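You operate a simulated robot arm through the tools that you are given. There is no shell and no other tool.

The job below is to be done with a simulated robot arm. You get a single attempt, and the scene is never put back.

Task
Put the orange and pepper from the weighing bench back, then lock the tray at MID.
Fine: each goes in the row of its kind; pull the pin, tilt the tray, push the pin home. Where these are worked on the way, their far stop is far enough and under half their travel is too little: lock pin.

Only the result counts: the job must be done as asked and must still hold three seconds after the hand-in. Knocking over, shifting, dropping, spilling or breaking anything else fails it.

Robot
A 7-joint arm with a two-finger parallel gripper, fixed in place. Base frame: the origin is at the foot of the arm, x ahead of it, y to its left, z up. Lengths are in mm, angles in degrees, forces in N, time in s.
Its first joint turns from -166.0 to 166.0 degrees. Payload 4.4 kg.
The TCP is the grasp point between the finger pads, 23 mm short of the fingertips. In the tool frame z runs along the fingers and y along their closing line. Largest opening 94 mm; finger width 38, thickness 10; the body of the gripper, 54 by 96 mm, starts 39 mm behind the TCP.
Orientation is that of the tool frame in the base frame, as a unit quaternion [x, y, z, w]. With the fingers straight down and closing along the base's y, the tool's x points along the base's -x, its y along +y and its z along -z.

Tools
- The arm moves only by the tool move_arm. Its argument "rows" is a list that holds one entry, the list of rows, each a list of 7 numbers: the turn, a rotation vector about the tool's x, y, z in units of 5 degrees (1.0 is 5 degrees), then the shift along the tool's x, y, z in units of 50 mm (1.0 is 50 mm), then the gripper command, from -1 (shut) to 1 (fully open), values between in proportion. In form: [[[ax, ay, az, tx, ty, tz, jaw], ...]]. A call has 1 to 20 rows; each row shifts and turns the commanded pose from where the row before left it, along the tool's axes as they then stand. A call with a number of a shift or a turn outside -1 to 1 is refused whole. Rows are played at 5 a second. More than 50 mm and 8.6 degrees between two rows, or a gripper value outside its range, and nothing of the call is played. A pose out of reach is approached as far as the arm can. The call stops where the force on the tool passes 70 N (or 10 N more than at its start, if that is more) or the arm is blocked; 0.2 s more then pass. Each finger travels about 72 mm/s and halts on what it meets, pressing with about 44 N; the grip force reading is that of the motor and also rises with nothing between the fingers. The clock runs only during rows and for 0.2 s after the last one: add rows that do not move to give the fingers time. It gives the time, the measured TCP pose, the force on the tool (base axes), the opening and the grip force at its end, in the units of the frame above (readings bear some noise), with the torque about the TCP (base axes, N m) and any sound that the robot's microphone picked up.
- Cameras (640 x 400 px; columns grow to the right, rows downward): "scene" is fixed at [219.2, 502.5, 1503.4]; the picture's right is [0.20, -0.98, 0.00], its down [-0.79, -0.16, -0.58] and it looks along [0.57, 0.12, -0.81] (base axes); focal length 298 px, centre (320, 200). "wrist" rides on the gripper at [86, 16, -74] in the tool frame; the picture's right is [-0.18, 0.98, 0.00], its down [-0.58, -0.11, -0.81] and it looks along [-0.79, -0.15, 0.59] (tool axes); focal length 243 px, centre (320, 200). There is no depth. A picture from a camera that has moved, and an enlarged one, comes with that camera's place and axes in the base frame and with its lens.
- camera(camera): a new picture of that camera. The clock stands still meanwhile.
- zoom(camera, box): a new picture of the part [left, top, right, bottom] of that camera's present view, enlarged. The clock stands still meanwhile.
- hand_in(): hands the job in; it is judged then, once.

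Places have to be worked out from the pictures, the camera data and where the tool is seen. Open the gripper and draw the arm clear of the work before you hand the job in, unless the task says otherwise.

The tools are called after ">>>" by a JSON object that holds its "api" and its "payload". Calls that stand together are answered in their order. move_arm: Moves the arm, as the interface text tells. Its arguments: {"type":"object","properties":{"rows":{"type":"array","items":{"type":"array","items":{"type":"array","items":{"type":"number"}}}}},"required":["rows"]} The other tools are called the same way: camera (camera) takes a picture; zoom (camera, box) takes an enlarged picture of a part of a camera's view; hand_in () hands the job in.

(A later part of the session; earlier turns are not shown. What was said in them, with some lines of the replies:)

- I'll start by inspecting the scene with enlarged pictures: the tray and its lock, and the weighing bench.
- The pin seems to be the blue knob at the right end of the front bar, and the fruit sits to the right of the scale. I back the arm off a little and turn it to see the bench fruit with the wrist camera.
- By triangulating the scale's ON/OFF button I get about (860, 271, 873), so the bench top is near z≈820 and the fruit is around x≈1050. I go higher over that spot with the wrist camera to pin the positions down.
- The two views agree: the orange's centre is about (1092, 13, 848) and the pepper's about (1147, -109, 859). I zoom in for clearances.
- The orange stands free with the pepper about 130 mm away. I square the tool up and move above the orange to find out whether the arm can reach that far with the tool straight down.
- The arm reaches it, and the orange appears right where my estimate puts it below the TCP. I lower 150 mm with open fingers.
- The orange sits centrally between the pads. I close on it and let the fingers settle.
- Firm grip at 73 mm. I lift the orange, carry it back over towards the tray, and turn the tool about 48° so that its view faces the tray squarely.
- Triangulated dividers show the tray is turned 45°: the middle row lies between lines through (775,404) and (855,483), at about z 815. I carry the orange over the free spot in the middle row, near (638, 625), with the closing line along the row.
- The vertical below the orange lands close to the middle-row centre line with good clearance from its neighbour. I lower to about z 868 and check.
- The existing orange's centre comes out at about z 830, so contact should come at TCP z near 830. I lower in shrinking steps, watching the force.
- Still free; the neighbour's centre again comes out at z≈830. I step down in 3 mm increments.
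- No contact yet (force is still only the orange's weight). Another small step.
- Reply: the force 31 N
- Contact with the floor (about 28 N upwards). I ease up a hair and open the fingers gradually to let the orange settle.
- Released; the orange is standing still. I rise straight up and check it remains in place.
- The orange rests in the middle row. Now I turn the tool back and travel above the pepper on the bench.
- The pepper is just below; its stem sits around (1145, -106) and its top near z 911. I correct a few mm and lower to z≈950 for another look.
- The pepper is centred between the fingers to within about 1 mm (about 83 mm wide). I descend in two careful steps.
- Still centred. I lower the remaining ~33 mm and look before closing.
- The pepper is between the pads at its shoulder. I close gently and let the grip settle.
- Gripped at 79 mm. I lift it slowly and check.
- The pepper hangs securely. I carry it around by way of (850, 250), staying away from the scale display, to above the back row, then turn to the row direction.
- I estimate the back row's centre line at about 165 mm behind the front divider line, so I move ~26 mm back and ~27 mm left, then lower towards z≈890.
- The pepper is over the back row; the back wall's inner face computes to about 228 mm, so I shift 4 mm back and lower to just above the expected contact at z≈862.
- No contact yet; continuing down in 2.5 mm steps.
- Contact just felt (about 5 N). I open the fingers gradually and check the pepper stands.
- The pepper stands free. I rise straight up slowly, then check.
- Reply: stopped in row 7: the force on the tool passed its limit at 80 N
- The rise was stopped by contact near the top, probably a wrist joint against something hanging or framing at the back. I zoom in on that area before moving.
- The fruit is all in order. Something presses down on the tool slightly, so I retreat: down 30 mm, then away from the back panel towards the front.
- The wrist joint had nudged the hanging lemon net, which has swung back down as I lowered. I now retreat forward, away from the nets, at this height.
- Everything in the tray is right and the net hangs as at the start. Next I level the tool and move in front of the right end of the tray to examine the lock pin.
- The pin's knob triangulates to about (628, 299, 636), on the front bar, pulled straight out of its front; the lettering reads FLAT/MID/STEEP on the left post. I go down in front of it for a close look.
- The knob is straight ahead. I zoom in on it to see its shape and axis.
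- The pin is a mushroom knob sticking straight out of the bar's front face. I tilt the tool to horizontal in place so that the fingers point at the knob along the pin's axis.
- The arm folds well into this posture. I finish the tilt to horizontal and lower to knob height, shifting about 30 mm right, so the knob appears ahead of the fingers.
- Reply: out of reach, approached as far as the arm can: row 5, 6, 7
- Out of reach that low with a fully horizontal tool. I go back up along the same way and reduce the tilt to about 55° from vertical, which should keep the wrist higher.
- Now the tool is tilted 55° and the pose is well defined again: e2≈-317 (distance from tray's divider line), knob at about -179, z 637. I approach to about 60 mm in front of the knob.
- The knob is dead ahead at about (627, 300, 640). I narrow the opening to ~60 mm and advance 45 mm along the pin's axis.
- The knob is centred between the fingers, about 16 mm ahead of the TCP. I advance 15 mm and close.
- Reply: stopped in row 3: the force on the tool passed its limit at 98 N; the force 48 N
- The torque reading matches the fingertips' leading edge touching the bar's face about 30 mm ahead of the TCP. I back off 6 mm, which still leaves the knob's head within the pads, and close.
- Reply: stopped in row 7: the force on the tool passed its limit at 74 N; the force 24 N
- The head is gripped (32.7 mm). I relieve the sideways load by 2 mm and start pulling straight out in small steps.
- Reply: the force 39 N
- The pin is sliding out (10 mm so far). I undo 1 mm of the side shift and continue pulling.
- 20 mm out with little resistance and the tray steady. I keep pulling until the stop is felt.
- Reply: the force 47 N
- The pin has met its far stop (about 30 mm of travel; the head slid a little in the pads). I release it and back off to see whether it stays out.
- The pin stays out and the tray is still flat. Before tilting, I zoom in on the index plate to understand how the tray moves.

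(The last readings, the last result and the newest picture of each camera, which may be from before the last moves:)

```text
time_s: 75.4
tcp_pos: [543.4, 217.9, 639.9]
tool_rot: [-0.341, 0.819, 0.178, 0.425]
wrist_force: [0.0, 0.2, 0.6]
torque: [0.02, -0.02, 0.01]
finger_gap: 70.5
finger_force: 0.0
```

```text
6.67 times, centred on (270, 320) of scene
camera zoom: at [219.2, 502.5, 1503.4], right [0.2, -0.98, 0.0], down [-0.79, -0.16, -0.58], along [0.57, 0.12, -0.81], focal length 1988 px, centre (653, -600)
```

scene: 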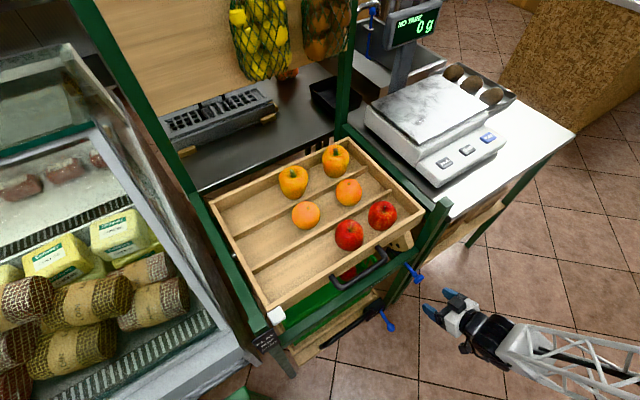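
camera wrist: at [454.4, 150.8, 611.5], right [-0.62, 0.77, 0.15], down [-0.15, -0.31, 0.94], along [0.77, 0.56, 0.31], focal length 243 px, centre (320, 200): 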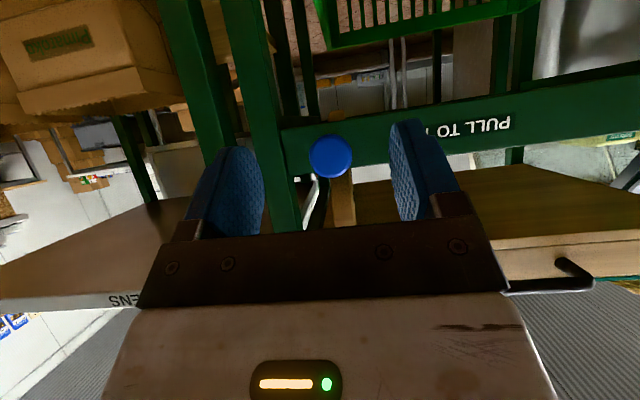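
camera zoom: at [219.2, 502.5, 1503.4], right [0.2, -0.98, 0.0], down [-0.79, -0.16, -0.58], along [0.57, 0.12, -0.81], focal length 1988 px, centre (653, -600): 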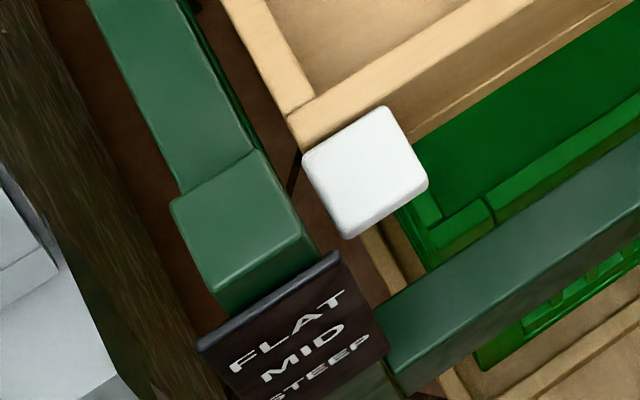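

The index plate is a sector whose curved edge the pin enters, so the front of the tray swings down from FLAT to MID to STEEP, shown by the white pointer against the label on the left post. I move to the front left to look at the pointer and label straight on.

>>> {"api": "move_arm", "payload": {"rows": [[[0, 0.95, 0, 0, 0, 0, 0.5], [0, 0.95, 0, 0, 0, 0, 0.5], [0, 0.95, 0, 0, 0, 0, 0.5], [0, 0.95, 0, 0, 0, 0, 0.5], [0, 0, 0, -0.141, 0.784, -0.269, 0.5], [0, 0, 0, -0.141, 0.784, -0.269, 0.5], [0, 0, 0, -0.141, 0.784, -0.269, 0.5], [0, 0, 0, -0.141, 0.784, -0.269, 0.5], [0, 0, 0, -0.141, 0.784, -0.269, 0.5], [0, 0, 0, -0.141, 0.784, -0.269, 0.5], [0, 0, 0, -0.141, 0.784, -0.269, 0.5], [0, 0, 0, -0.141, 0.784, -0.269, 0.5], [0, 0, 0, -0.141, 0.784, -0.269, 0.5], [0, 0, 0, -0.141, 0.784, -0.269, 0.5], [0, 0, 0, 0, 0, 0, 0.5]]]}}

>>> {"api": "camera", "payload": {"camera": "wrist"}}

>>> {"api": "camera", "payload": {"camera": "scene"}}

```text
time_s: 78.6
tcp_pos: [249.7, 478.8, 792.0]
tool_rot: [-0.366, 0.878, 0.118, 0.285]
wrist_force: [0.2, 0.4, 0.5]
torque: [0.03, -0.01, -0.04]
finger_gap: 70.4
finger_force: 0.1
```

```text
taken
camera wrist: at [159.0, 409.5, 800.8], right [-0.59, 0.8, 0.11], down [0.08, -0.08, 0.99], along [0.8, 0.6, -0.01], focal length 243 px, centre (320, 200)
```

wrist: 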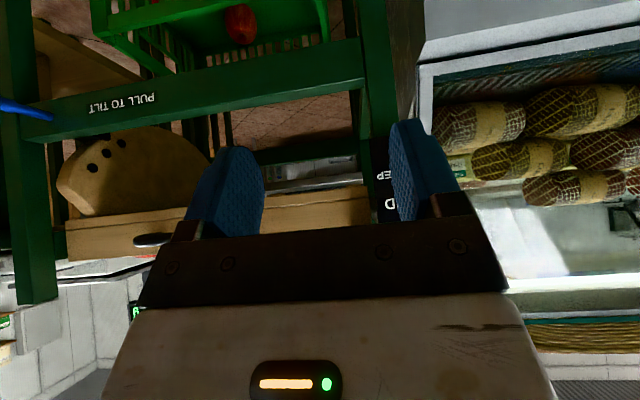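

```text
taken
```

scene: 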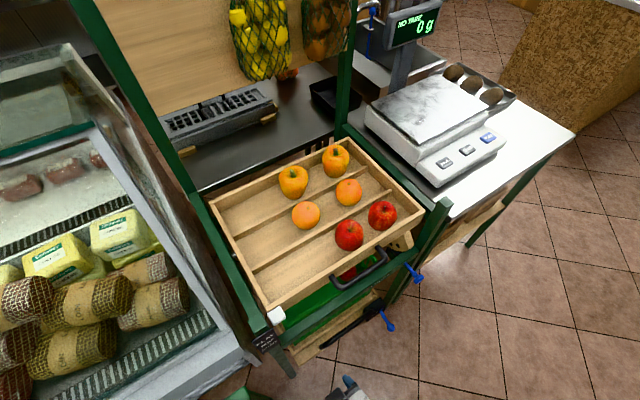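

I can see the sector plate and part of the label, but a finger hides it. I open the fingers, and shift left and up for a clear view.

>>> {"api": "move_arm", "payload": {"rows": [[[0, 0, 0, -0.31, 0.5, -0.43, 1], [0, 0, 0, -0.31, 0.5, -0.43, 1], [0, 0, 0, -0.31, 0.4, -0.43, 1], [0, 0, 0, 0, 0, 0, 1]]]}}

>>> {"api": "camera", "payload": {"camera": "wrist"}}

>>> {"api": "zoom", "payload": {"camera": "wrist", "box": [250, 70, 430, 235]}}

```text
time_s: 79.6
tcp_pos: [201.5, 526.9, 870.3]
tool_rot: [-0.365, 0.879, 0.118, 0.285]
wrist_force: [-0.4, 0.6, 0.3]
torque: [0.01, 0.04, 0.03]
finger_gap: 94.0
finger_force: 0.0
```

```text
taken
camera wrist: at [111.0, 457.1, 879.3], right [-0.59, 0.8, 0.11], down [0.08, -0.08, 0.99], along [0.8, 0.6, -0.01], focal length 243 px, centre (320, 200)
```

wrist: 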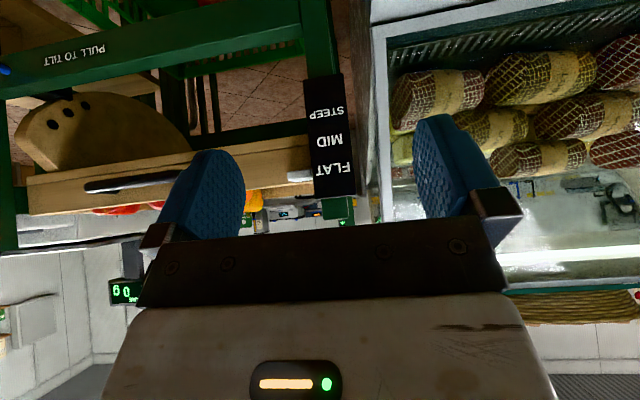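

```text
2.42 times, centred on (340, 152) of wrist
camera zoom: at [111.0, 457.1, 879.3], right [-0.59, 0.8, 0.11], down [0.08, -0.08, 0.99], along [0.8, 0.6, -0.01], focal length 588 px, centre (272, 315)
```

zoom: 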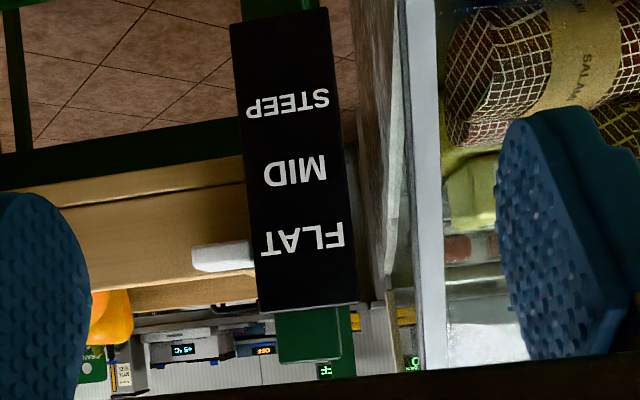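

The view is clear: the white pointer stands at FLAT, and the label lines are about 36 mm apart, so MID needs the pointer at zoom row ≈188 from this same pose. I level the tool, close the fingers, and move above the middle of the handle (about (506, 453, 835)) to press it down.

>>> {"api": "move_arm", "payload": {"rows": [[[0, 0.9, 0, 0, 0, 0, 0.5], [0, 0.9, 0, 0, 0, 0, 0], [0, 0.9, 0, 0, 0, 0, -0.5], [0, 0.9, 0, 0, 0, 0, -1], [0, 0.9, 0, 0, 0, 0, -1], [0, 0.9, 0, 0, 0, 0, -1], [0, 0.9, 0, 0, 0, 0, -1], [0, 0.88, 0, 0, 0, 0, -1], [0, 0, 0, 0, 0, -0.7, -1], [0, 0, 0, 0, 0, -0.7, -1], [0, 0, 0, -0.466, -0.764, 0, -1], [0, 0, 0, -0.466, -0.764, 0, -1], [0, 0, 0, -0.466, -0.764, 0, -1], [0, 0, 0, -0.466, -0.764, 0, -1], [0, 0, 0, -0.466, -0.764, 0, -1], [0, 0, 0, -0.466, -0.764, 0, -1], [0, 0, 0, -0.466, -0.764, 0, -1], [0, 0, 0, 0, 0, 0, -1]]]}}

>>> {"api": "camera", "payload": {"camera": "wrist"}}

>>> {"api": "camera", "payload": {"camera": "scene"}}

```text
time_s: 83.4
tcp_pos: [399.0, 466.1, 784.2]
tool_rot: [-0.378, 0.913, 0.059, 0.14]
wrist_force: [-0.5, -0.1, 0.4]
torque: [-0.01, 0.01, -0.01]
finger_gap: 0.0
finger_force: 42.0
out of reach, approached as far as the arm can: row 7, 8, 9, 10, 11, 12, 13, 14, 15, 16, 17
```

```text
taken
camera wrist: at [313.8, 402.9, 829.1], right [-0.57, 0.82, 0.06], down [0.3, 0.14, 0.94], along [0.76, 0.56, -0.33], focal length 243 px, centre (320, 200)
```

wrist: 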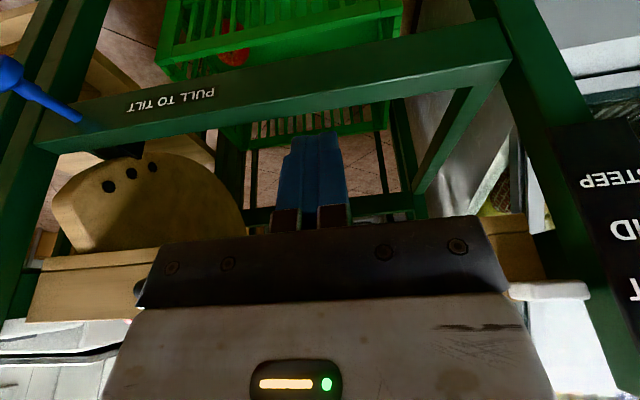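

```text
taken
```

scene: 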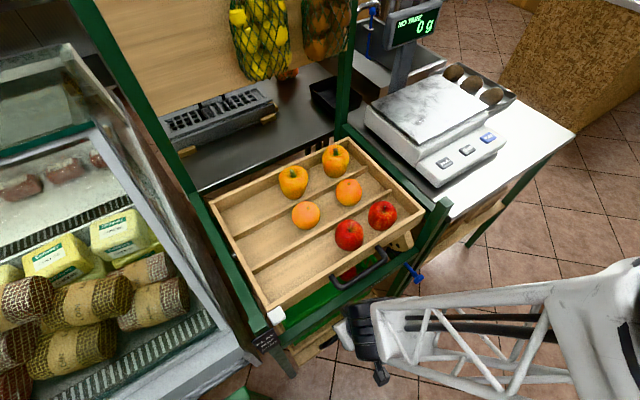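

That vertical pose near the base was out of reach, and the arm ended in front of the tray with about 17° tilt, touching nothing. I first rise straight up from here.

>>> {"api": "move_arm", "payload": {"rows": [[[0, 0, 0, -0.225, 0, -0.715, -1], [0, 0, 0, -0.225, 0, -0.715, -1], [0, 0, 0, -0.225, 0, -0.715, -1], [0, 0, 0, -0.225, 0, -0.715, -1], [0, 0, 0, 0, 0, 0, -1]]]}}

>>> {"api": "camera", "payload": {"camera": "scene"}}

```text
time_s: 84.6
tcp_pos: [416.2, 469.8, 920.9]
tool_rot: [-0.391, 0.912, 0.087, 0.087]
wrist_force: [-0.3, 0.0, 0.3]
torque: [-0.01, 0.01, 0.02]
finger_gap: 0.1
finger_force: 41.7
out of reach, approached as far as the arm can: row 1, 2
```

```text
taken
```

scene: 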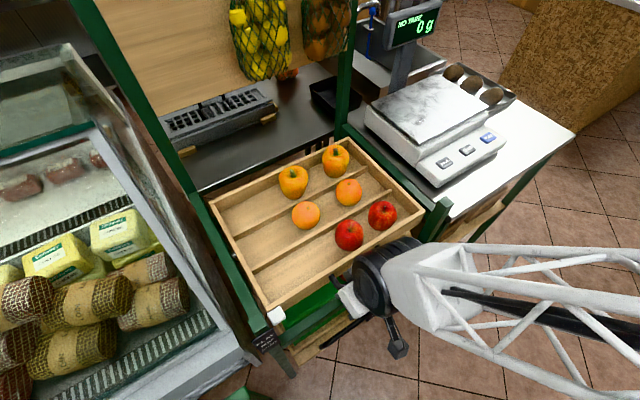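

Now clear above. I straighten the tool to vertical and shift right to be in front of the handle's middle.

>>> {"api": "move_arm", "payload": {"rows": [[[0.36, 0.87, 0.093, 0, -0.3, -0.2, -1], [0.36, 0.87, 0.093, 0, -0.4, -0.2, -1], [0.36, 0.87, 0.093, 0, -0.4, -0.2, -1], [0, 0, 0, 0, -0.4, 0, -1], [0, 0, 0, 0, 0, 0, -1]]]}}

>>> {"api": "camera", "payload": {"camera": "wrist"}}

>>> {"api": "camera", "payload": {"camera": "scene"}}

```text
time_s: 85.8
tcp_pos: [468.0, 413.2, 947.3]
tool_rot: [-0.383, 0.924, 0.001, 0.002]
wrist_force: [0.5, 0.0, -0.5]
torque: [0.0, -0.04, -0.02]
finger_gap: 0.1
finger_force: 42.3
```

```text
taken
camera wrist: at [396.6, 364.2, 1021.4], right [-0.56, 0.83, 0.0], down [0.49, 0.33, 0.81], along [0.67, 0.46, -0.59], focal length 243 px, centre (320, 200)
```

wrist: 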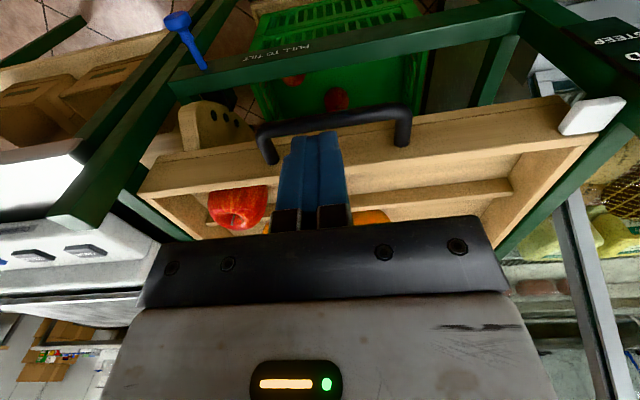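

```text
taken
```

scene: 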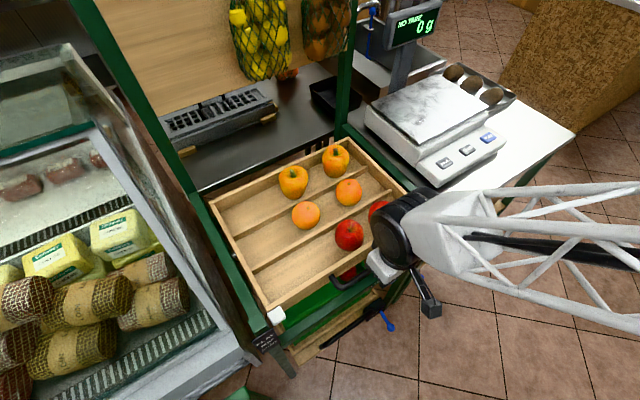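

The handle bar triangulates to about (504, 453, 833). I move over it and lower to just above contact.

>>> {"api": "move_arm", "payload": {"rows": [[[0, 0, 0, -0.53, 0, 0, -1], [0, 0, 0, -0.53, 0, 0, -1], [0, 0, 0, 0, 0, 0.6, -1], [0, 0, 0, 0, 0, 0.6, -1], [0, 0, 0, 0, 0, 0, -1]]]}}

>>> {"api": "camera", "payload": {"camera": "wrist"}}

>>> {"api": "zoom", "payload": {"camera": "scene", "box": [300, 200, 460, 300]}}

```text
time_s: 87.0
tcp_pos: [508.1, 450.0, 885.3]
tool_rot: [-0.383, 0.924, 0.001, 0.001]
wrist_force: [-0.3, -0.3, 0.8]
torque: [0.0, -0.03, 0.01]
finger_gap: 0.1
finger_force: 42.7
```

```text
taken
camera wrist: at [435.7, 401.6, 959.4], right [-0.56, 0.83, 0.0], down [0.49, 0.33, 0.81], along [0.67, 0.46, -0.59], focal length 243 px, centre (320, 200)
```

wrist: 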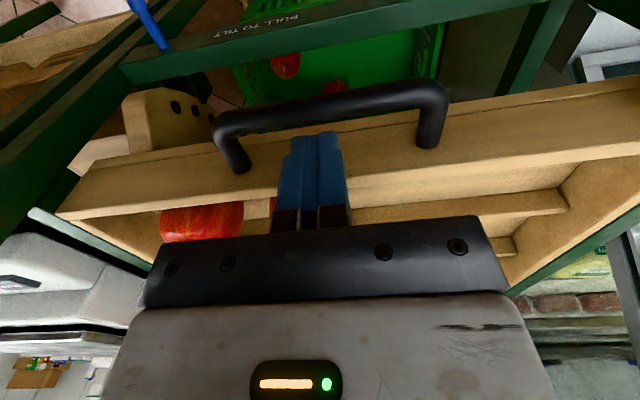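

```text
4.00 times, centred on (380, 250) of scene
camera zoom: at [219.2, 502.5, 1503.4], right [0.2, -0.98, 0.0], down [-0.79, -0.16, -0.58], along [0.57, 0.12, -0.81], focal length 1192 px, centre (80, 0)
```

zoom: 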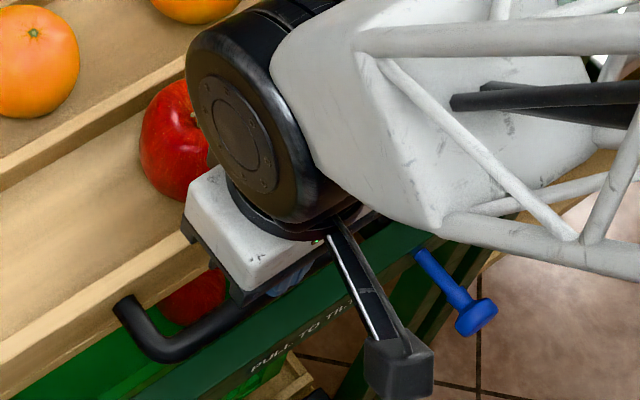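

The bar is nearly centred under the fingertips (I shift 5 mm forward). I lower in small steps to find the contact.

>>> {"api": "move_arm", "payload": {"rows": [[[0, 0, 0, 0.1, 0, 0, -1], [0, 0, 0, 0, 0, 0.15, -1], [0, 0, 0, 0, 0, 0.15, -1], [0, 0, 0, 0, 0, 0, -1]]]}}

>>> {"api": "move_arm", "payload": {"rows": [[[0, 0, 0, 0, 0, 0.08, -1], [0, 0, 0, 0, 0, 0, -1]]]}}

```text
time_s: 88.0
tcp_pos: [504.7, 447.8, 872.1]
tool_rot: [-0.383, 0.924, 0.001, 0.002]
wrist_force: [-0.2, 0.3, -0.3]
torque: [-0.01, -0.01, 0.01]
finger_gap: 0.0
finger_force: 42.7
```

```text
time_s: 88.6
tcp_pos: [505.0, 447.8, 868.3]
tool_rot: [-0.382, 0.924, 0.001, 0.002]
wrist_force: [-0.2, 0.3, -0.1]
torque: [0.02, -0.01, -0.02]
finger_gap: 0.2
finger_force: 41.9
```

>>> {"api": "move_arm", "payload": {"rows": [[[0, 0, 0, 0, 0, 0.1, -1], [0, 0, 0, 0, 0, 0, -1]]]}}

>>> {"api": "move_arm", "payload": {"rows": [[[0, 0, 0, 0, 0, 0.1, -1], [0, 0, 0, 0, 0, 0, -1]]]}}

>>> {"api": "camera", "payload": {"camera": "wrist"}}

```text
time_s: 89.2
tcp_pos: [504.2, 447.5, 864.1]
tool_rot: [-0.383, 0.924, 0.001, 0.002]
wrist_force: [-0.3, 0.2, 0.6]
torque: [0.0, -0.03, -0.01]
finger_gap: 0.0
finger_force: 42.5
```

```text
time_s: 89.8
tcp_pos: [504.5, 447.1, 858.0]
tool_rot: [-0.383, 0.924, 0.001, 0.002]
wrist_force: [-0.2, 0.8, 0.0]
torque: [0.01, -0.01, -0.02]
finger_gap: 0.2
finger_force: 42.5
```

```text
taken
camera wrist: at [432.0, 398.3, 932.8], right [-0.56, 0.83, 0.0], down [0.49, 0.33, 0.81], along [0.67, 0.46, -0.59], focal length 243 px, centre (320, 200)
```

wrist: 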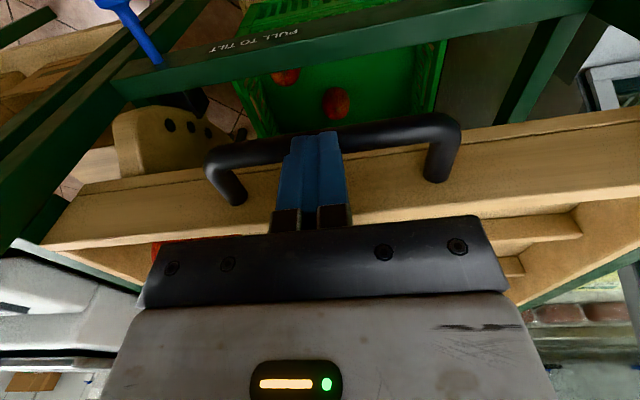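

Still no contact, so the bar is a bit lower (centre near z 820, e2≈-155). I shift 4 mm back and continue down slowly.

>>> {"api": "move_arm", "payload": {"rows": [[[0, 0, 0, -0.08, 0, 0.06, -1], [0, 0, 0, 0, 0, 0.06, -1], [0, 0, 0, 0, 0, 0, -1]]]}}

>>> {"api": "move_arm", "payload": {"rows": [[[0, 0, 0, 0, 0, 0.08, -1], [0, 0, 0, 0, 0, 0, -1]]]}}

>>> {"api": "move_arm", "payload": {"rows": [[[0, 0, 0, 0, 0, 0.08, -1], [0, 0, 0, 0, 0, 0, -1]]]}}

>>> {"api": "camera", "payload": {"camera": "wrist"}}

```text
time_s: 90.6
tcp_pos: [508.0, 451.4, 853.2]
tool_rot: [-0.383, 0.924, 0.0, 0.001]
wrist_force: [-2.9, 3.5, 5.5]
torque: [0.06, 0.04, 0.03]
finger_gap: 0.1
finger_force: 42.4
```

```text
time_s: 91.2
tcp_pos: [505.8, 449.3, 848.0]
tool_rot: [-0.382, 0.924, 0.001, 0.001]
wrist_force: [-1.0, -0.6, -0.4]
torque: [-0.01, -0.01, 0.01]
finger_gap: 0.1
finger_force: 42.0
```

```text
time_s: 91.8
tcp_pos: [506.4, 450.3, 844.8]
tool_rot: [-0.383, 0.924, 0.0, 0.002]
wrist_force: [-1.0, 0.6, 1.8]
torque: [0.07, 0.03, -0.01]
finger_gap: 0.0
finger_force: 42.6
```

```text
taken
camera wrist: at [435.2, 401.4, 918.8], right [-0.56, 0.83, 0.0], down [0.49, 0.33, 0.81], along [0.67, 0.46, -0.59], focal length 243 px, centre (320, 200)
```

wrist: 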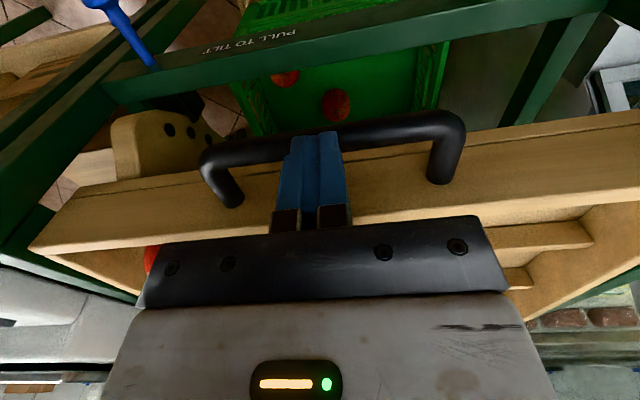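

Contact came at about TCP z 854 with only a few newtons, and the handle is now following the fingers down. I continue by another 20 mm and watch.

>>> {"api": "move_arm", "payload": {"rows": [[[0, 0, 0, 0, 0, 0.1, -1], [0, 0, 0, 0, 0, 0.1, -1], [0, 0, 0, 0, 0, 0.1, -1], [0, 0, 0, 0, 0, 0.1, -1], [0, 0, 0, 0, 0, 0, -1]]]}}

>>> {"api": "camera", "payload": {"camera": "wrist"}}

>>> {"api": "camera", "payload": {"camera": "scene"}}

>>> {"api": "zoom", "payload": {"camera": "scene", "box": [230, 290, 310, 350]}}

```text
time_s: 93.0
tcp_pos: [506.9, 451.3, 825.7]
tool_rot: [-0.382, 0.924, 0.001, 0.002]
wrist_force: [-0.1, 0.5, 0.3]
torque: [0.02, 0.0, 0.03]
finger_gap: 0.0
finger_force: 42.4
```

```text
taken
camera wrist: at [434.5, 402.4, 898.9], right [-0.56, 0.83, 0.0], down [0.49, 0.33, 0.81], along [0.67, 0.46, -0.59], focal length 243 px, centre (320, 200)
```

wrist: 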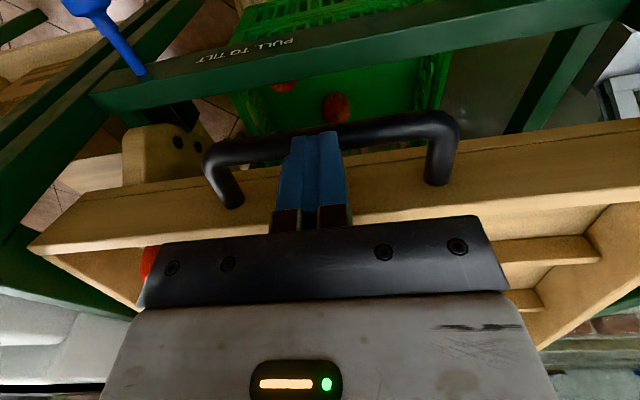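

```text
taken
```

scene: 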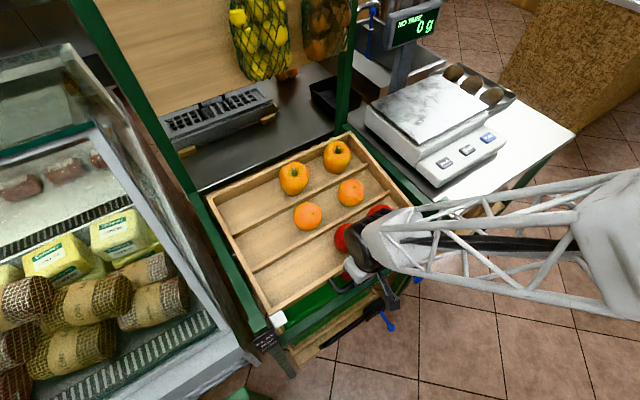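

```text
6.67 times, centred on (270, 320) of scene
camera zoom: at [219.2, 502.5, 1503.4], right [0.2, -0.98, 0.0], down [-0.79, -0.16, -0.58], along [0.57, 0.12, -0.81], focal length 1988 px, centre (653, -600)
```

zoom: 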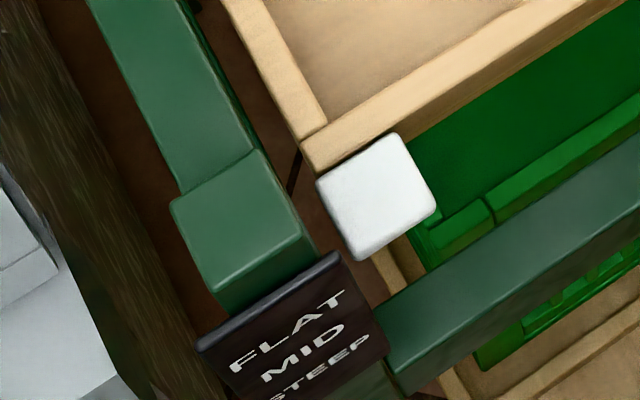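

The tray tips smoothly and the fruit stays put. I press about 10 mm more, then lift off to see whether it holds.

>>> {"api": "move_arm", "payload": {"rows": [[[0, 0, 0, 0, 0, 0.1, -1], [0, 0, 0, 0, 0, 0.1, -1], [0, 0, 0, 0, 0, 0, -1], [0, 0, 0, 0, 0, 0, -1], [0, 0, 0, 0, 0, -0.5, -1], [0, 0, 0, 0, 0, -0.8, -1], [0, 0, 0, 0.6, 0, -0.6, -1], [0, 0, 0, 0.9, 0, 0, -1], [0, 0, 0, 0.9, 0, 0, -1], [0, 0, 0, 0.8, 0, 0, -1], [0, 0, 0, 0, 0, 0, -1]]]}}

>>> {"api": "camera", "payload": {"camera": "wrist"}}

>>> {"api": "zoom", "payload": {"camera": "scene", "box": [230, 290, 310, 350]}}

```text
time_s: 95.4
tcp_pos: [392.0, 339.1, 909.9]
tool_rot: [-0.383, 0.924, 0.001, 0.002]
wrist_force: [-0.9, 0.3, 0.0]
torque: [-0.01, 0.0, 0.03]
finger_gap: 0.1
finger_force: 42.3
```

```text
taken
camera wrist: at [321.4, 288.2, 984.3], right [-0.56, 0.83, 0.0], down [0.49, 0.33, 0.81], along [0.67, 0.46, -0.59], focal length 243 px, centre (320, 200)
```

wrist: 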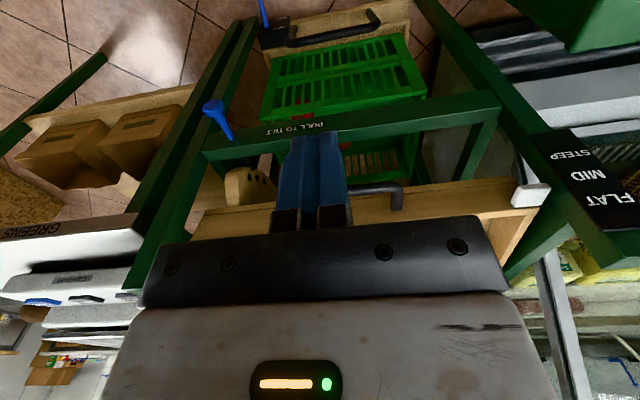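

```text
6.67 times, centred on (270, 320) of scene
camera zoom: at [219.2, 502.5, 1503.4], right [0.2, -0.98, 0.0], down [-0.79, -0.16, -0.58], along [0.57, 0.12, -0.81], focal length 1988 px, centre (653, -600)
```

zoom: 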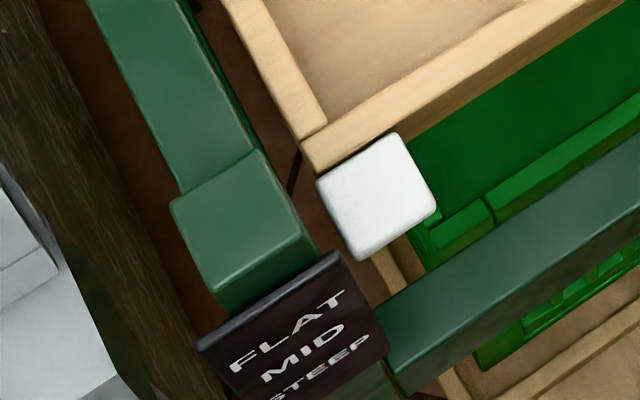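

The pointer didn't change while I pressed the last 10 mm, so the tray moved on by itself to some rest position. I open the fingers and go to the front-left viewpoint to read the pointer.

>>> {"api": "move_arm", "payload": {"rows": [[[0, -0.9, 0, 0, 0, 0, 0], [0, -0.9, 0, 0, 0, 0, 1], [0, -0.9, 0, 0, 0, 0, 1], [0, -0.9, 0, 0, 0, 0, 1], [0, -0.9, 0, 0, 0, 0, 1], [0, -0.9, 0, 0, 0, 0, 1], [0, -0.9, 0, 0, 0, 0, 1], [0, -0.88, 0, 0, 0, 0, 1], [0, 0, 0, 0.078, 0.892, 0.108, 1], [0, 0, 0, 0.078, 0.892, 0.108, 1], [0, 0, 0, 0.078, 0.892, 0.108, 1], [0, 0, 0, 0.078, 0.892, 0.108, 1], [0, 0, 0, 0.078, 0.892, 0.108, 1], [0, 0, 0, 0.078, 0.892, 0.108, 1], [0, 0, 0, 0, 0, 0, 1]]]}}

>>> {"api": "camera", "payload": {"camera": "wrist"}}

>>> {"api": "zoom", "payload": {"camera": "wrist", "box": [250, 70, 430, 235]}}

>>> {"api": "camera", "payload": {"camera": "scene"}}

```text
time_s: 98.6
tcp_pos: [207.0, 528.4, 868.1]
tool_rot: [-0.364, 0.878, 0.119, 0.286]
wrist_force: [-0.2, 0.2, 0.1]
torque: [-0.01, -0.04, 0.0]
finger_gap: 94.1
finger_force: 0.0
```

```text
taken
camera wrist: at [115.4, 459.3, 877.1], right [-0.59, 0.8, 0.11], down [0.07, -0.08, 0.99], along [0.8, 0.59, -0.01], focal length 243 px, centre (320, 200)
```

wrist: 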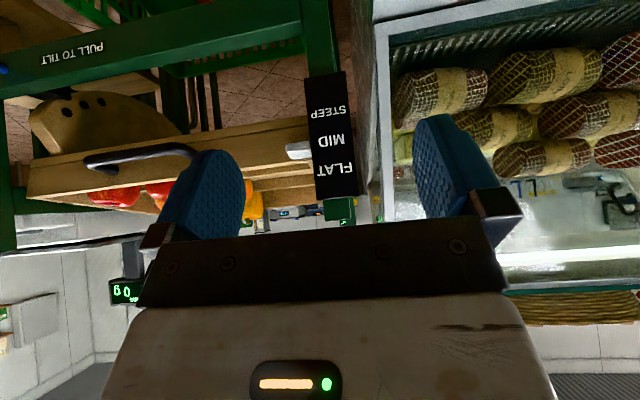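

```text
2.42 times, centred on (340, 152) of wrist
camera zoom: at [115.4, 459.3, 877.1], right [-0.59, 0.8, 0.11], down [0.07, -0.08, 0.99], along [0.8, 0.59, -0.01], focal length 588 px, centre (272, 315)
```

zoom: 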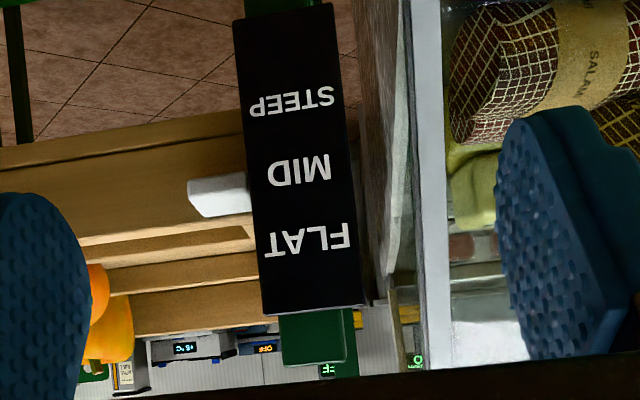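

```text
taken
```

scene: 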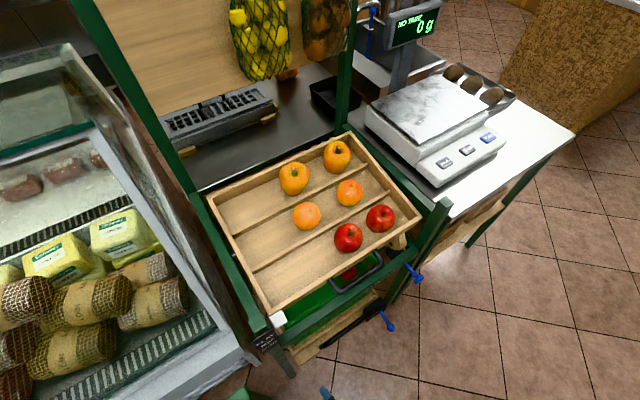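

From this viewpoint the pointer's position, allowing for the same parallax as at FLAT, matches MID within about a millimetre, and the tray holds by itself. I now return along the same path to the pin, with fingers closed, to push it home.

>>> {"api": "move_arm", "payload": {"rows": [[[0, 0, 0, 0.31, -0.5, 0.43, 0.5], [0, 0, 0, 0.31, -0.5, 0.43, 0], [0, 0, 0, 0.31, -0.4, 0.43, -0.5], [0, 0, 0, 0.141, -0.784, 0.269, -1], [0, 0, 0, 0.141, -0.784, 0.269, -1], [0, 0, 0, 0.141, -0.784, 0.269, -1], [0, 0, 0, 0.141, -0.784, 0.269, -1], [0, 0, 0, 0.141, -0.784, 0.269, -1], [0, 0, 0, 0.141, -0.784, 0.269, -1], [0, 0, 0, 0.141, -0.784, 0.269, -1], [0, 0, 0, 0.141, -0.784, 0.269, -1], [0, 0, 0, 0.141, -0.784, 0.269, -1], [0, 0, 0, 0.141, -0.784, 0.269, -1], [0, -0.95, 0, 0, 0, 0, -1], [0, -0.95, 0, 0, 0, 0, -1], [0, -0.95, 0, 0, 0, 0, -1], [0, -0.95, 0, 0, 0, 0, -1], [0, 0, 0, 0, 0, 0, -1]]]}}

>>> {"api": "camera", "payload": {"camera": "wrist"}}

>>> {"api": "zoom", "payload": {"camera": "scene", "box": [330, 190, 490, 290]}}

>>> {"api": "zoom", "payload": {"camera": "scene", "box": [230, 290, 310, 350]}}

```text
time_s: 102.4
tcp_pos: [546.1, 217.9, 639.3]
tool_rot: [-0.339, 0.819, 0.177, 0.428]
wrist_force: [-0.6, -0.5, 1.3]
torque: [-0.02, 0.0, 0.02]
finger_gap: 0.0
finger_force: 42.1
```

```text
taken
camera wrist: at [458.6, 151.7, 610.6], right [-0.62, 0.77, 0.15], down [-0.16, -0.31, 0.94], along [0.77, 0.56, 0.31], focal length 243 px, centre (320, 200)
```

wrist: 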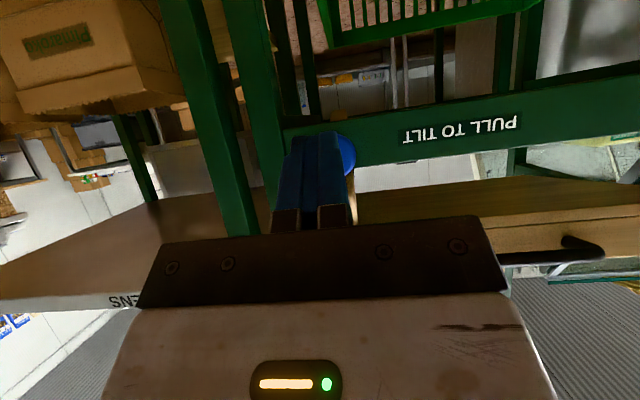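

```text
4.00 times, centred on (410, 240) of scene
camera zoom: at [219.2, 502.5, 1503.4], right [0.2, -0.98, 0.0], down [-0.79, -0.16, -0.58], along [0.57, 0.12, -0.81], focal length 1192 px, centre (-40, 40)
```

zoom: 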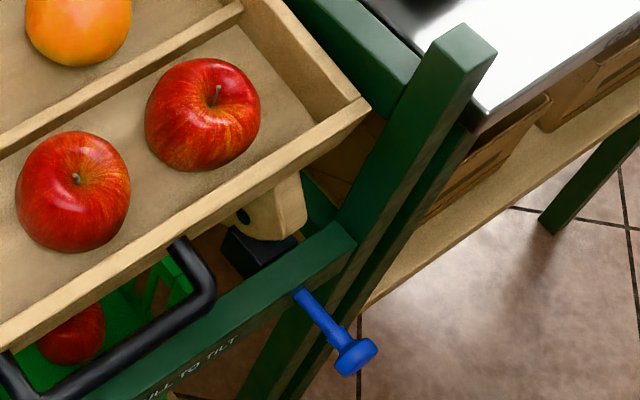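

```text
6.67 times, centred on (270, 320) of scene
camera zoom: at [219.2, 502.5, 1503.4], right [0.2, -0.98, 0.0], down [-0.79, -0.16, -0.58], along [0.57, 0.12, -0.81], focal length 1988 px, centre (653, -600)
```

zoom: 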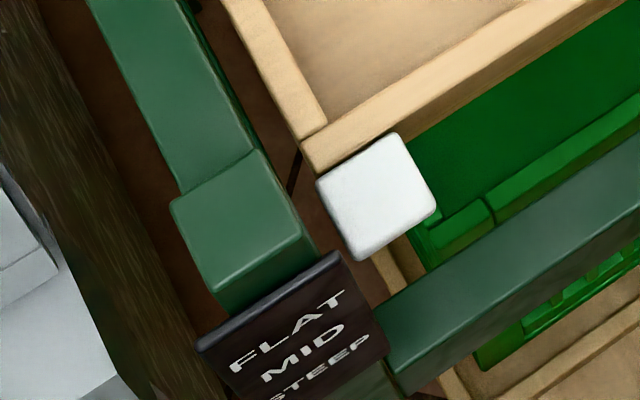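

The tray holds at MID and the knob is aligned ahead. I advance 40 mm with closed fingers, then push gently.

>>> {"api": "move_arm", "payload": {"rows": [[[0, 0, 0, -0.23, 0.01, 0.328, -1], [0, 0, 0, -0.23, 0.01, 0.328, -1], [0, 0, 0, 0, 0, 0, -1]]]}}

>>> {"api": "zoom", "payload": {"camera": "scene", "box": [370, 235, 466, 295]}}

>>> {"api": "camera", "payload": {"camera": "wrist"}}

```text
time_s: 103.2
tcp_pos: [573.5, 246.3, 640.5]
tool_rot: [-0.339, 0.82, 0.176, 0.427]
wrist_force: [0.5, -0.2, 0.3]
torque: [0.0, -0.03, 0.0]
finger_gap: 0.0
finger_force: 41.9
```

```text
6.67 times, centred on (418, 265) of scene
camera zoom: at [219.2, 502.5, 1503.4], right [0.2, -0.98, 0.0], down [-0.79, -0.16, -0.58], along [0.57, 0.12, -0.81], focal length 1988 px, centre (-333, -233)
```

zoom: 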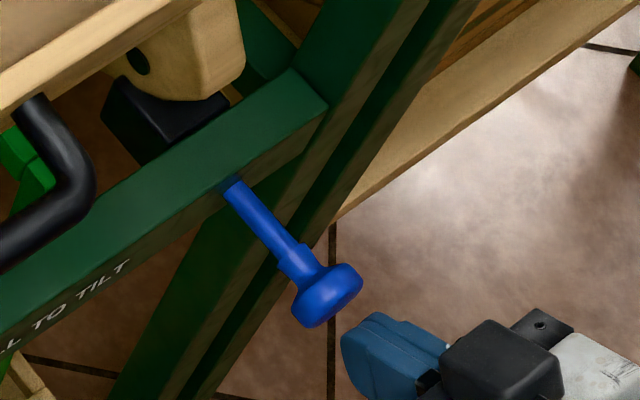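

```text
taken
camera wrist: at [485.2, 179.9, 611.5], right [-0.62, 0.77, 0.15], down [-0.16, -0.31, 0.94], along [0.77, 0.56, 0.31], focal length 243 px, centre (320, 200)
```

wrist: 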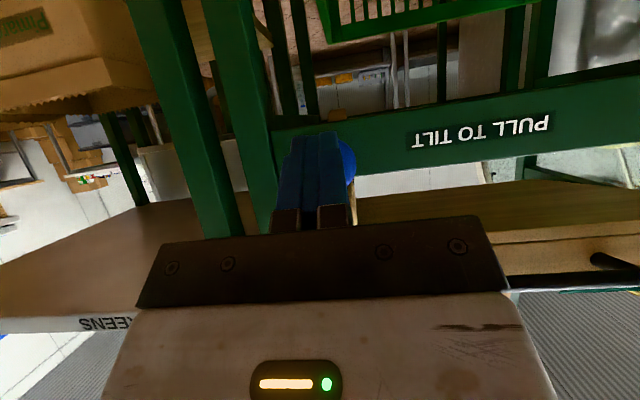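

The tip is within about 12 mm of the knob and in line. I push forward in 5 mm steps.

>>> {"api": "move_arm", "payload": {"rows": [[[0, 0, 0, -0.057, 0, 0.082, -1], [0, 0, 0, -0.057, 0, 0.082, -1], [0, 0, 0, -0.057, 0, 0.082, -1], [0, 0, 0, -0.057, 0, 0.082, -1], [0, 0, 0, 0, 0, 0, -1]]]}}

>>> {"api": "zoom", "payload": {"camera": "scene", "box": [370, 235, 466, 295]}}

```text
time_s: 104.4
tcp_pos: [589.3, 261.0, 639.8]
tool_rot: [-0.339, 0.819, 0.177, 0.427]
wrist_force: [0.4, -0.7, 0.0]
torque: [-0.02, 0.0, 0.01]
finger_gap: 0.0
finger_force: 41.9
```

```text
6.67 times, centred on (418, 265) of scene
camera zoom: at [219.2, 502.5, 1503.4], right [0.2, -0.98, 0.0], down [-0.79, -0.16, -0.58], along [0.57, 0.12, -0.81], focal length 1988 px, centre (-333, -233)
```

zoom: 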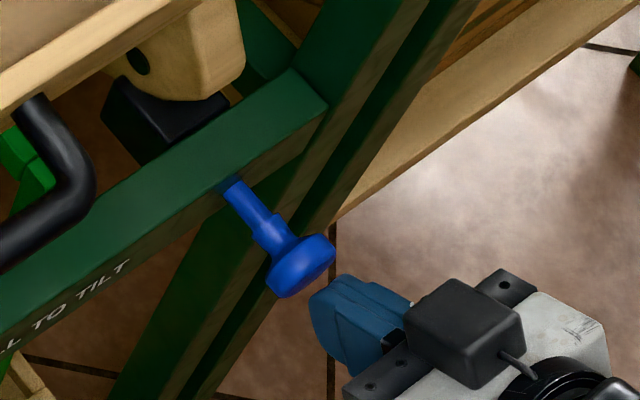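

The pin is sliding in freely. I push on towards its home position, expecting the stop after about 15–18 mm.

>>> {"api": "move_arm", "payload": {"rows": [[[0, 0, 0, -0.057, 0, 0.082, -1], [0, 0, 0, -0.057, 0, 0.082, -1], [0, 0, 0, 0, 0, 0, -1]]]}}

>>> {"api": "zoom", "payload": {"camera": "scene", "box": [370, 235, 466, 295]}}

```text
time_s: 105.2
tcp_pos: [595.8, 267.3, 641.1]
tool_rot: [-0.34, 0.819, 0.177, 0.427]
wrist_force: [0.2, 0.6, 0.2]
torque: [0.0, 0.03, 0.02]
finger_gap: 0.0
finger_force: 43.1
```

```text
6.67 times, centred on (418, 265) of scene
camera zoom: at [219.2, 502.5, 1503.4], right [0.2, -0.98, 0.0], down [-0.79, -0.16, -0.58], along [0.57, 0.12, -0.81], focal length 1988 px, centre (-333, -233)
```

zoom: 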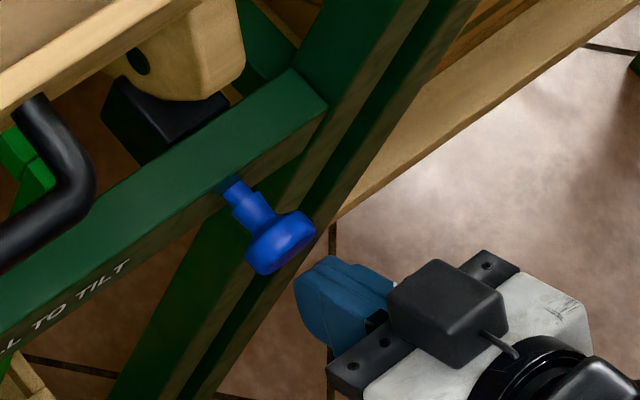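

The knob is back at its original home place in the picture, with a small gap to the fingers (it snapped in). I push a bit further to confirm that it is firmly seated.

>>> {"api": "move_arm", "payload": {"rows": [[[0, 0, 0, -0.046, 0, 0.066, -1], [0, 0, 0, -0.046, 0, 0.066, -1], [0, 0, 0, 0, 0, 0, -1]]]}}

>>> {"api": "zoom", "payload": {"camera": "scene", "box": [370, 235, 466, 295]}}

```text
time_s: 106.0
tcp_pos: [599.6, 272.0, 639.1]
tool_rot: [-0.339, 0.82, 0.177, 0.425]
wrist_force: [-32.0, -43.5, 19.6]
torque: [0.55, -0.41, -0.16]
finger_gap: 0.0
finger_force: 42.7
```

```text
6.67 times, centred on (418, 265) of scene
camera zoom: at [219.2, 502.5, 1503.4], right [0.2, -0.98, 0.0], down [-0.79, -0.16, -0.58], along [0.57, 0.12, -0.81], focal length 1988 px, centre (-333, -233)
```

zoom: 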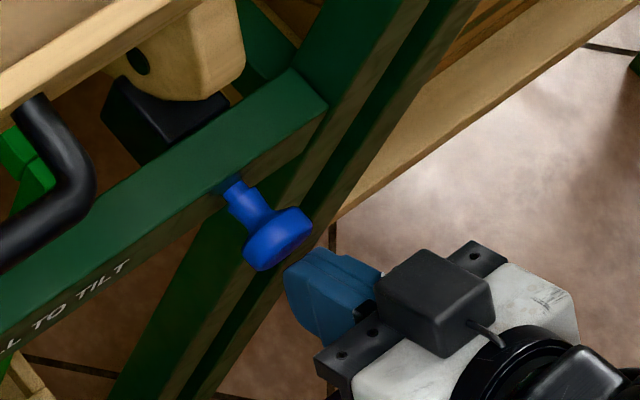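

Solid resistance of about 54 N at exactly the expected home position: the pin is seated. I back away along the same line and open the gripper.

>>> {"api": "move_arm", "payload": {"rows": [[[0, 0, 0, 0.2, 0, -0.28, -1], [0, 0, 0, 0.46, 0, -0.656, -1], [0, 0, 0, 0.46, 0, -0.656, -1], [0, 0, 0, 0, 0, 0, 0], [0, 0, 0, 0, 0, 0, 1], [0, 0, 0, 0, 0, 0, 1]]]}}

>>> {"api": "zoom", "payload": {"camera": "scene", "box": [330, 190, 490, 290]}}

>>> {"api": "camera", "payload": {"camera": "scene"}}

>>> {"api": "zoom", "payload": {"camera": "scene", "box": [200, 130, 440, 280]}}

>>> {"api": "camera", "payload": {"camera": "wrist"}}

```text
time_s: 107.4
tcp_pos: [534.3, 203.8, 640.5]
tool_rot: [-0.339, 0.819, 0.177, 0.427]
wrist_force: [-0.1, 0.8, -0.5]
torque: [-0.02, -0.03, -0.01]
finger_gap: 94.2
finger_force: 0.0
```

```text
4.00 times, centred on (410, 240) of scene
camera zoom: at [219.2, 502.5, 1503.4], right [0.2, -0.98, 0.0], down [-0.79, -0.16, -0.58], along [0.57, 0.12, -0.81], focal length 1192 px, centre (-40, 40)
```

zoom: 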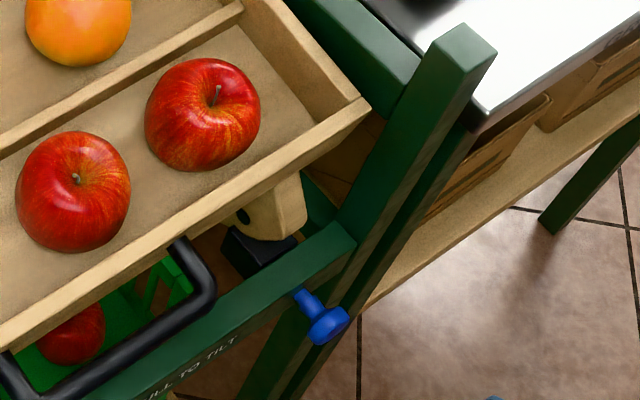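

```text
taken
```

scene: 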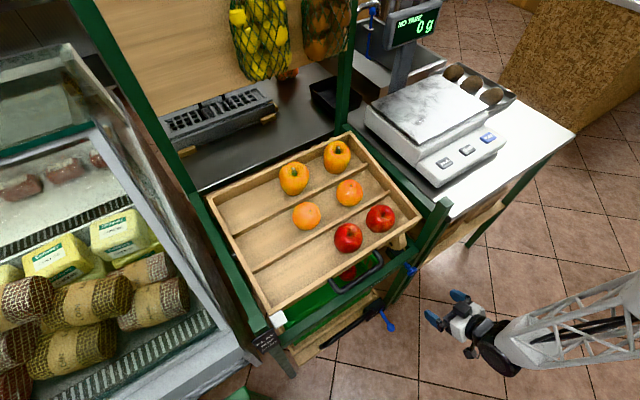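

```text
2.67 times, centred on (320, 205) of scene
camera zoom: at [219.2, 502.5, 1503.4], right [0.2, -0.98, 0.0], down [-0.79, -0.16, -0.58], along [0.57, 0.12, -0.81], focal length 795 px, centre (320, 187)
```

zoom: 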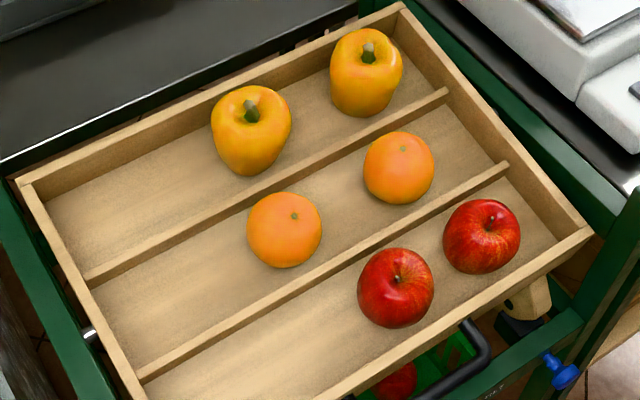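

```text
taken
camera wrist: at [445.2, 137.6, 611.7], right [-0.62, 0.77, 0.15], down [-0.16, -0.31, 0.94], along [0.77, 0.56, 0.31], focal length 243 px, centre (320, 200)
```

wrist: 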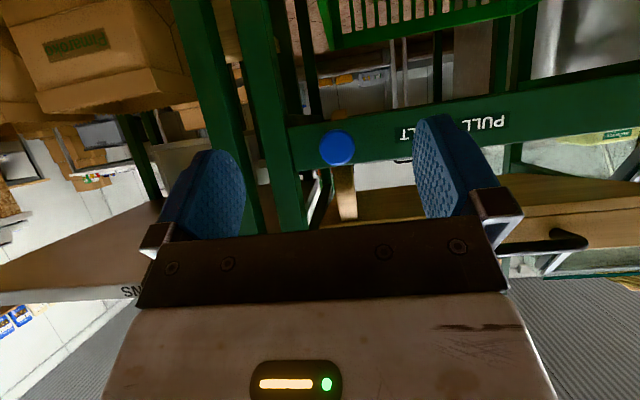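

The knob is at exactly its original home pixel, and all fruit and the net are in place. I draw the arm further clear and check the pointer a last time.

>>> {"api": "move_arm", "payload": {"rows": [[[0, 0, 0, -0.5, -0.3, -0.4, 1], [0, 0, 0, -0.5, -0.3, -0.4, 1], [0, 0, 0, -0.5, -0.3, -0.4, 1], [0, 0, 0, 0, 0, 0, 1], [0, 0, 0, 0, 0, 0, 1]]]}}

>>> {"api": "zoom", "payload": {"camera": "scene", "box": [230, 290, 310, 350]}}

>>> {"api": "camera", "payload": {"camera": "scene"}}

```text
time_s: 108.6
tcp_pos: [560.3, 168.2, 736.9]
tool_rot: [-0.338, 0.819, 0.176, 0.428]
wrist_force: [0.8, 0.4, -0.5]
torque: [-0.03, 0.02, 0.0]
finger_gap: 94.3
finger_force: 0.1
```

```text
6.67 times, centred on (270, 320) of scene
camera zoom: at [219.2, 502.5, 1503.4], right [0.2, -0.98, 0.0], down [-0.79, -0.16, -0.58], along [0.57, 0.12, -0.81], focal length 1988 px, centre (653, -600)
```

zoom: 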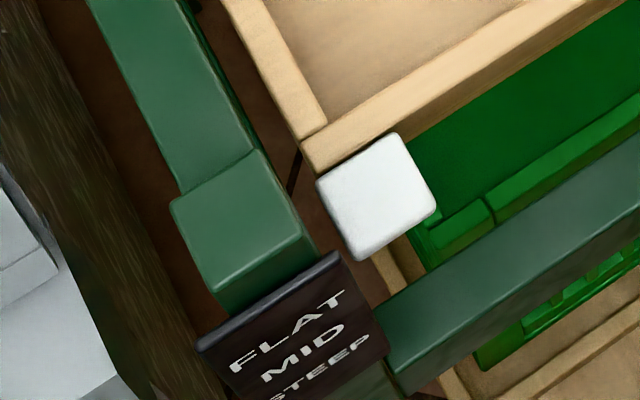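

```text
taken
```

scene: 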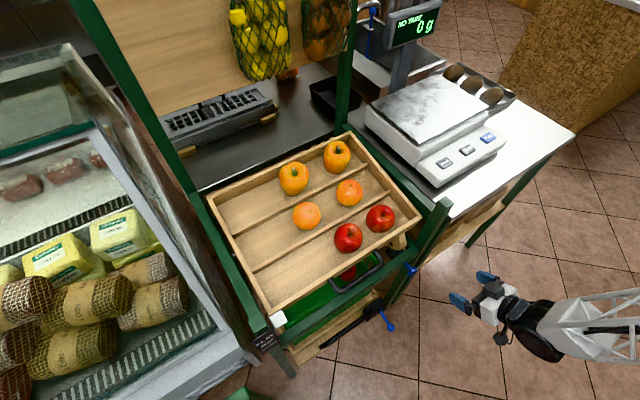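

The orange and pepper are in the rows of their kinds. The pointer still stands at MID, the pin is fully home, the gripper is open and the arm is clear, so I hand the job in.

>>> {"api": "hand_in", "payload": {}}

```text
The job is handed in.
```

I handed the job in with both pieces of fruit back and the tray locked at MID.

- **Fruit:** the orange is in the middle row beside the other orange. The pepper is in the back row beside the other pepper. Nothing in the tray shifted when it tilted.
- **Tray:** with the pin pulled to its far stop, I pressed the handle down and the tray came to rest by itself. From the front, the pointer reads MID to within about a millimetre.
- **Pin:** it is pushed fully in. I felt about 54 N of resistance at the end, and the knob sits where it was before I pulled it.

**Contacts along the way:**
- While I was rising from the back row, the arm's wrist bumped the hanging lemon net and lifted it slightly. It swung back and looks the same as at the start.
- When I first reached for the pin, the fingertips pressed on the front bar. I saw no change to it.

The gripper is open and the arm is clear of the tray. The hand-in did not return a verdict.
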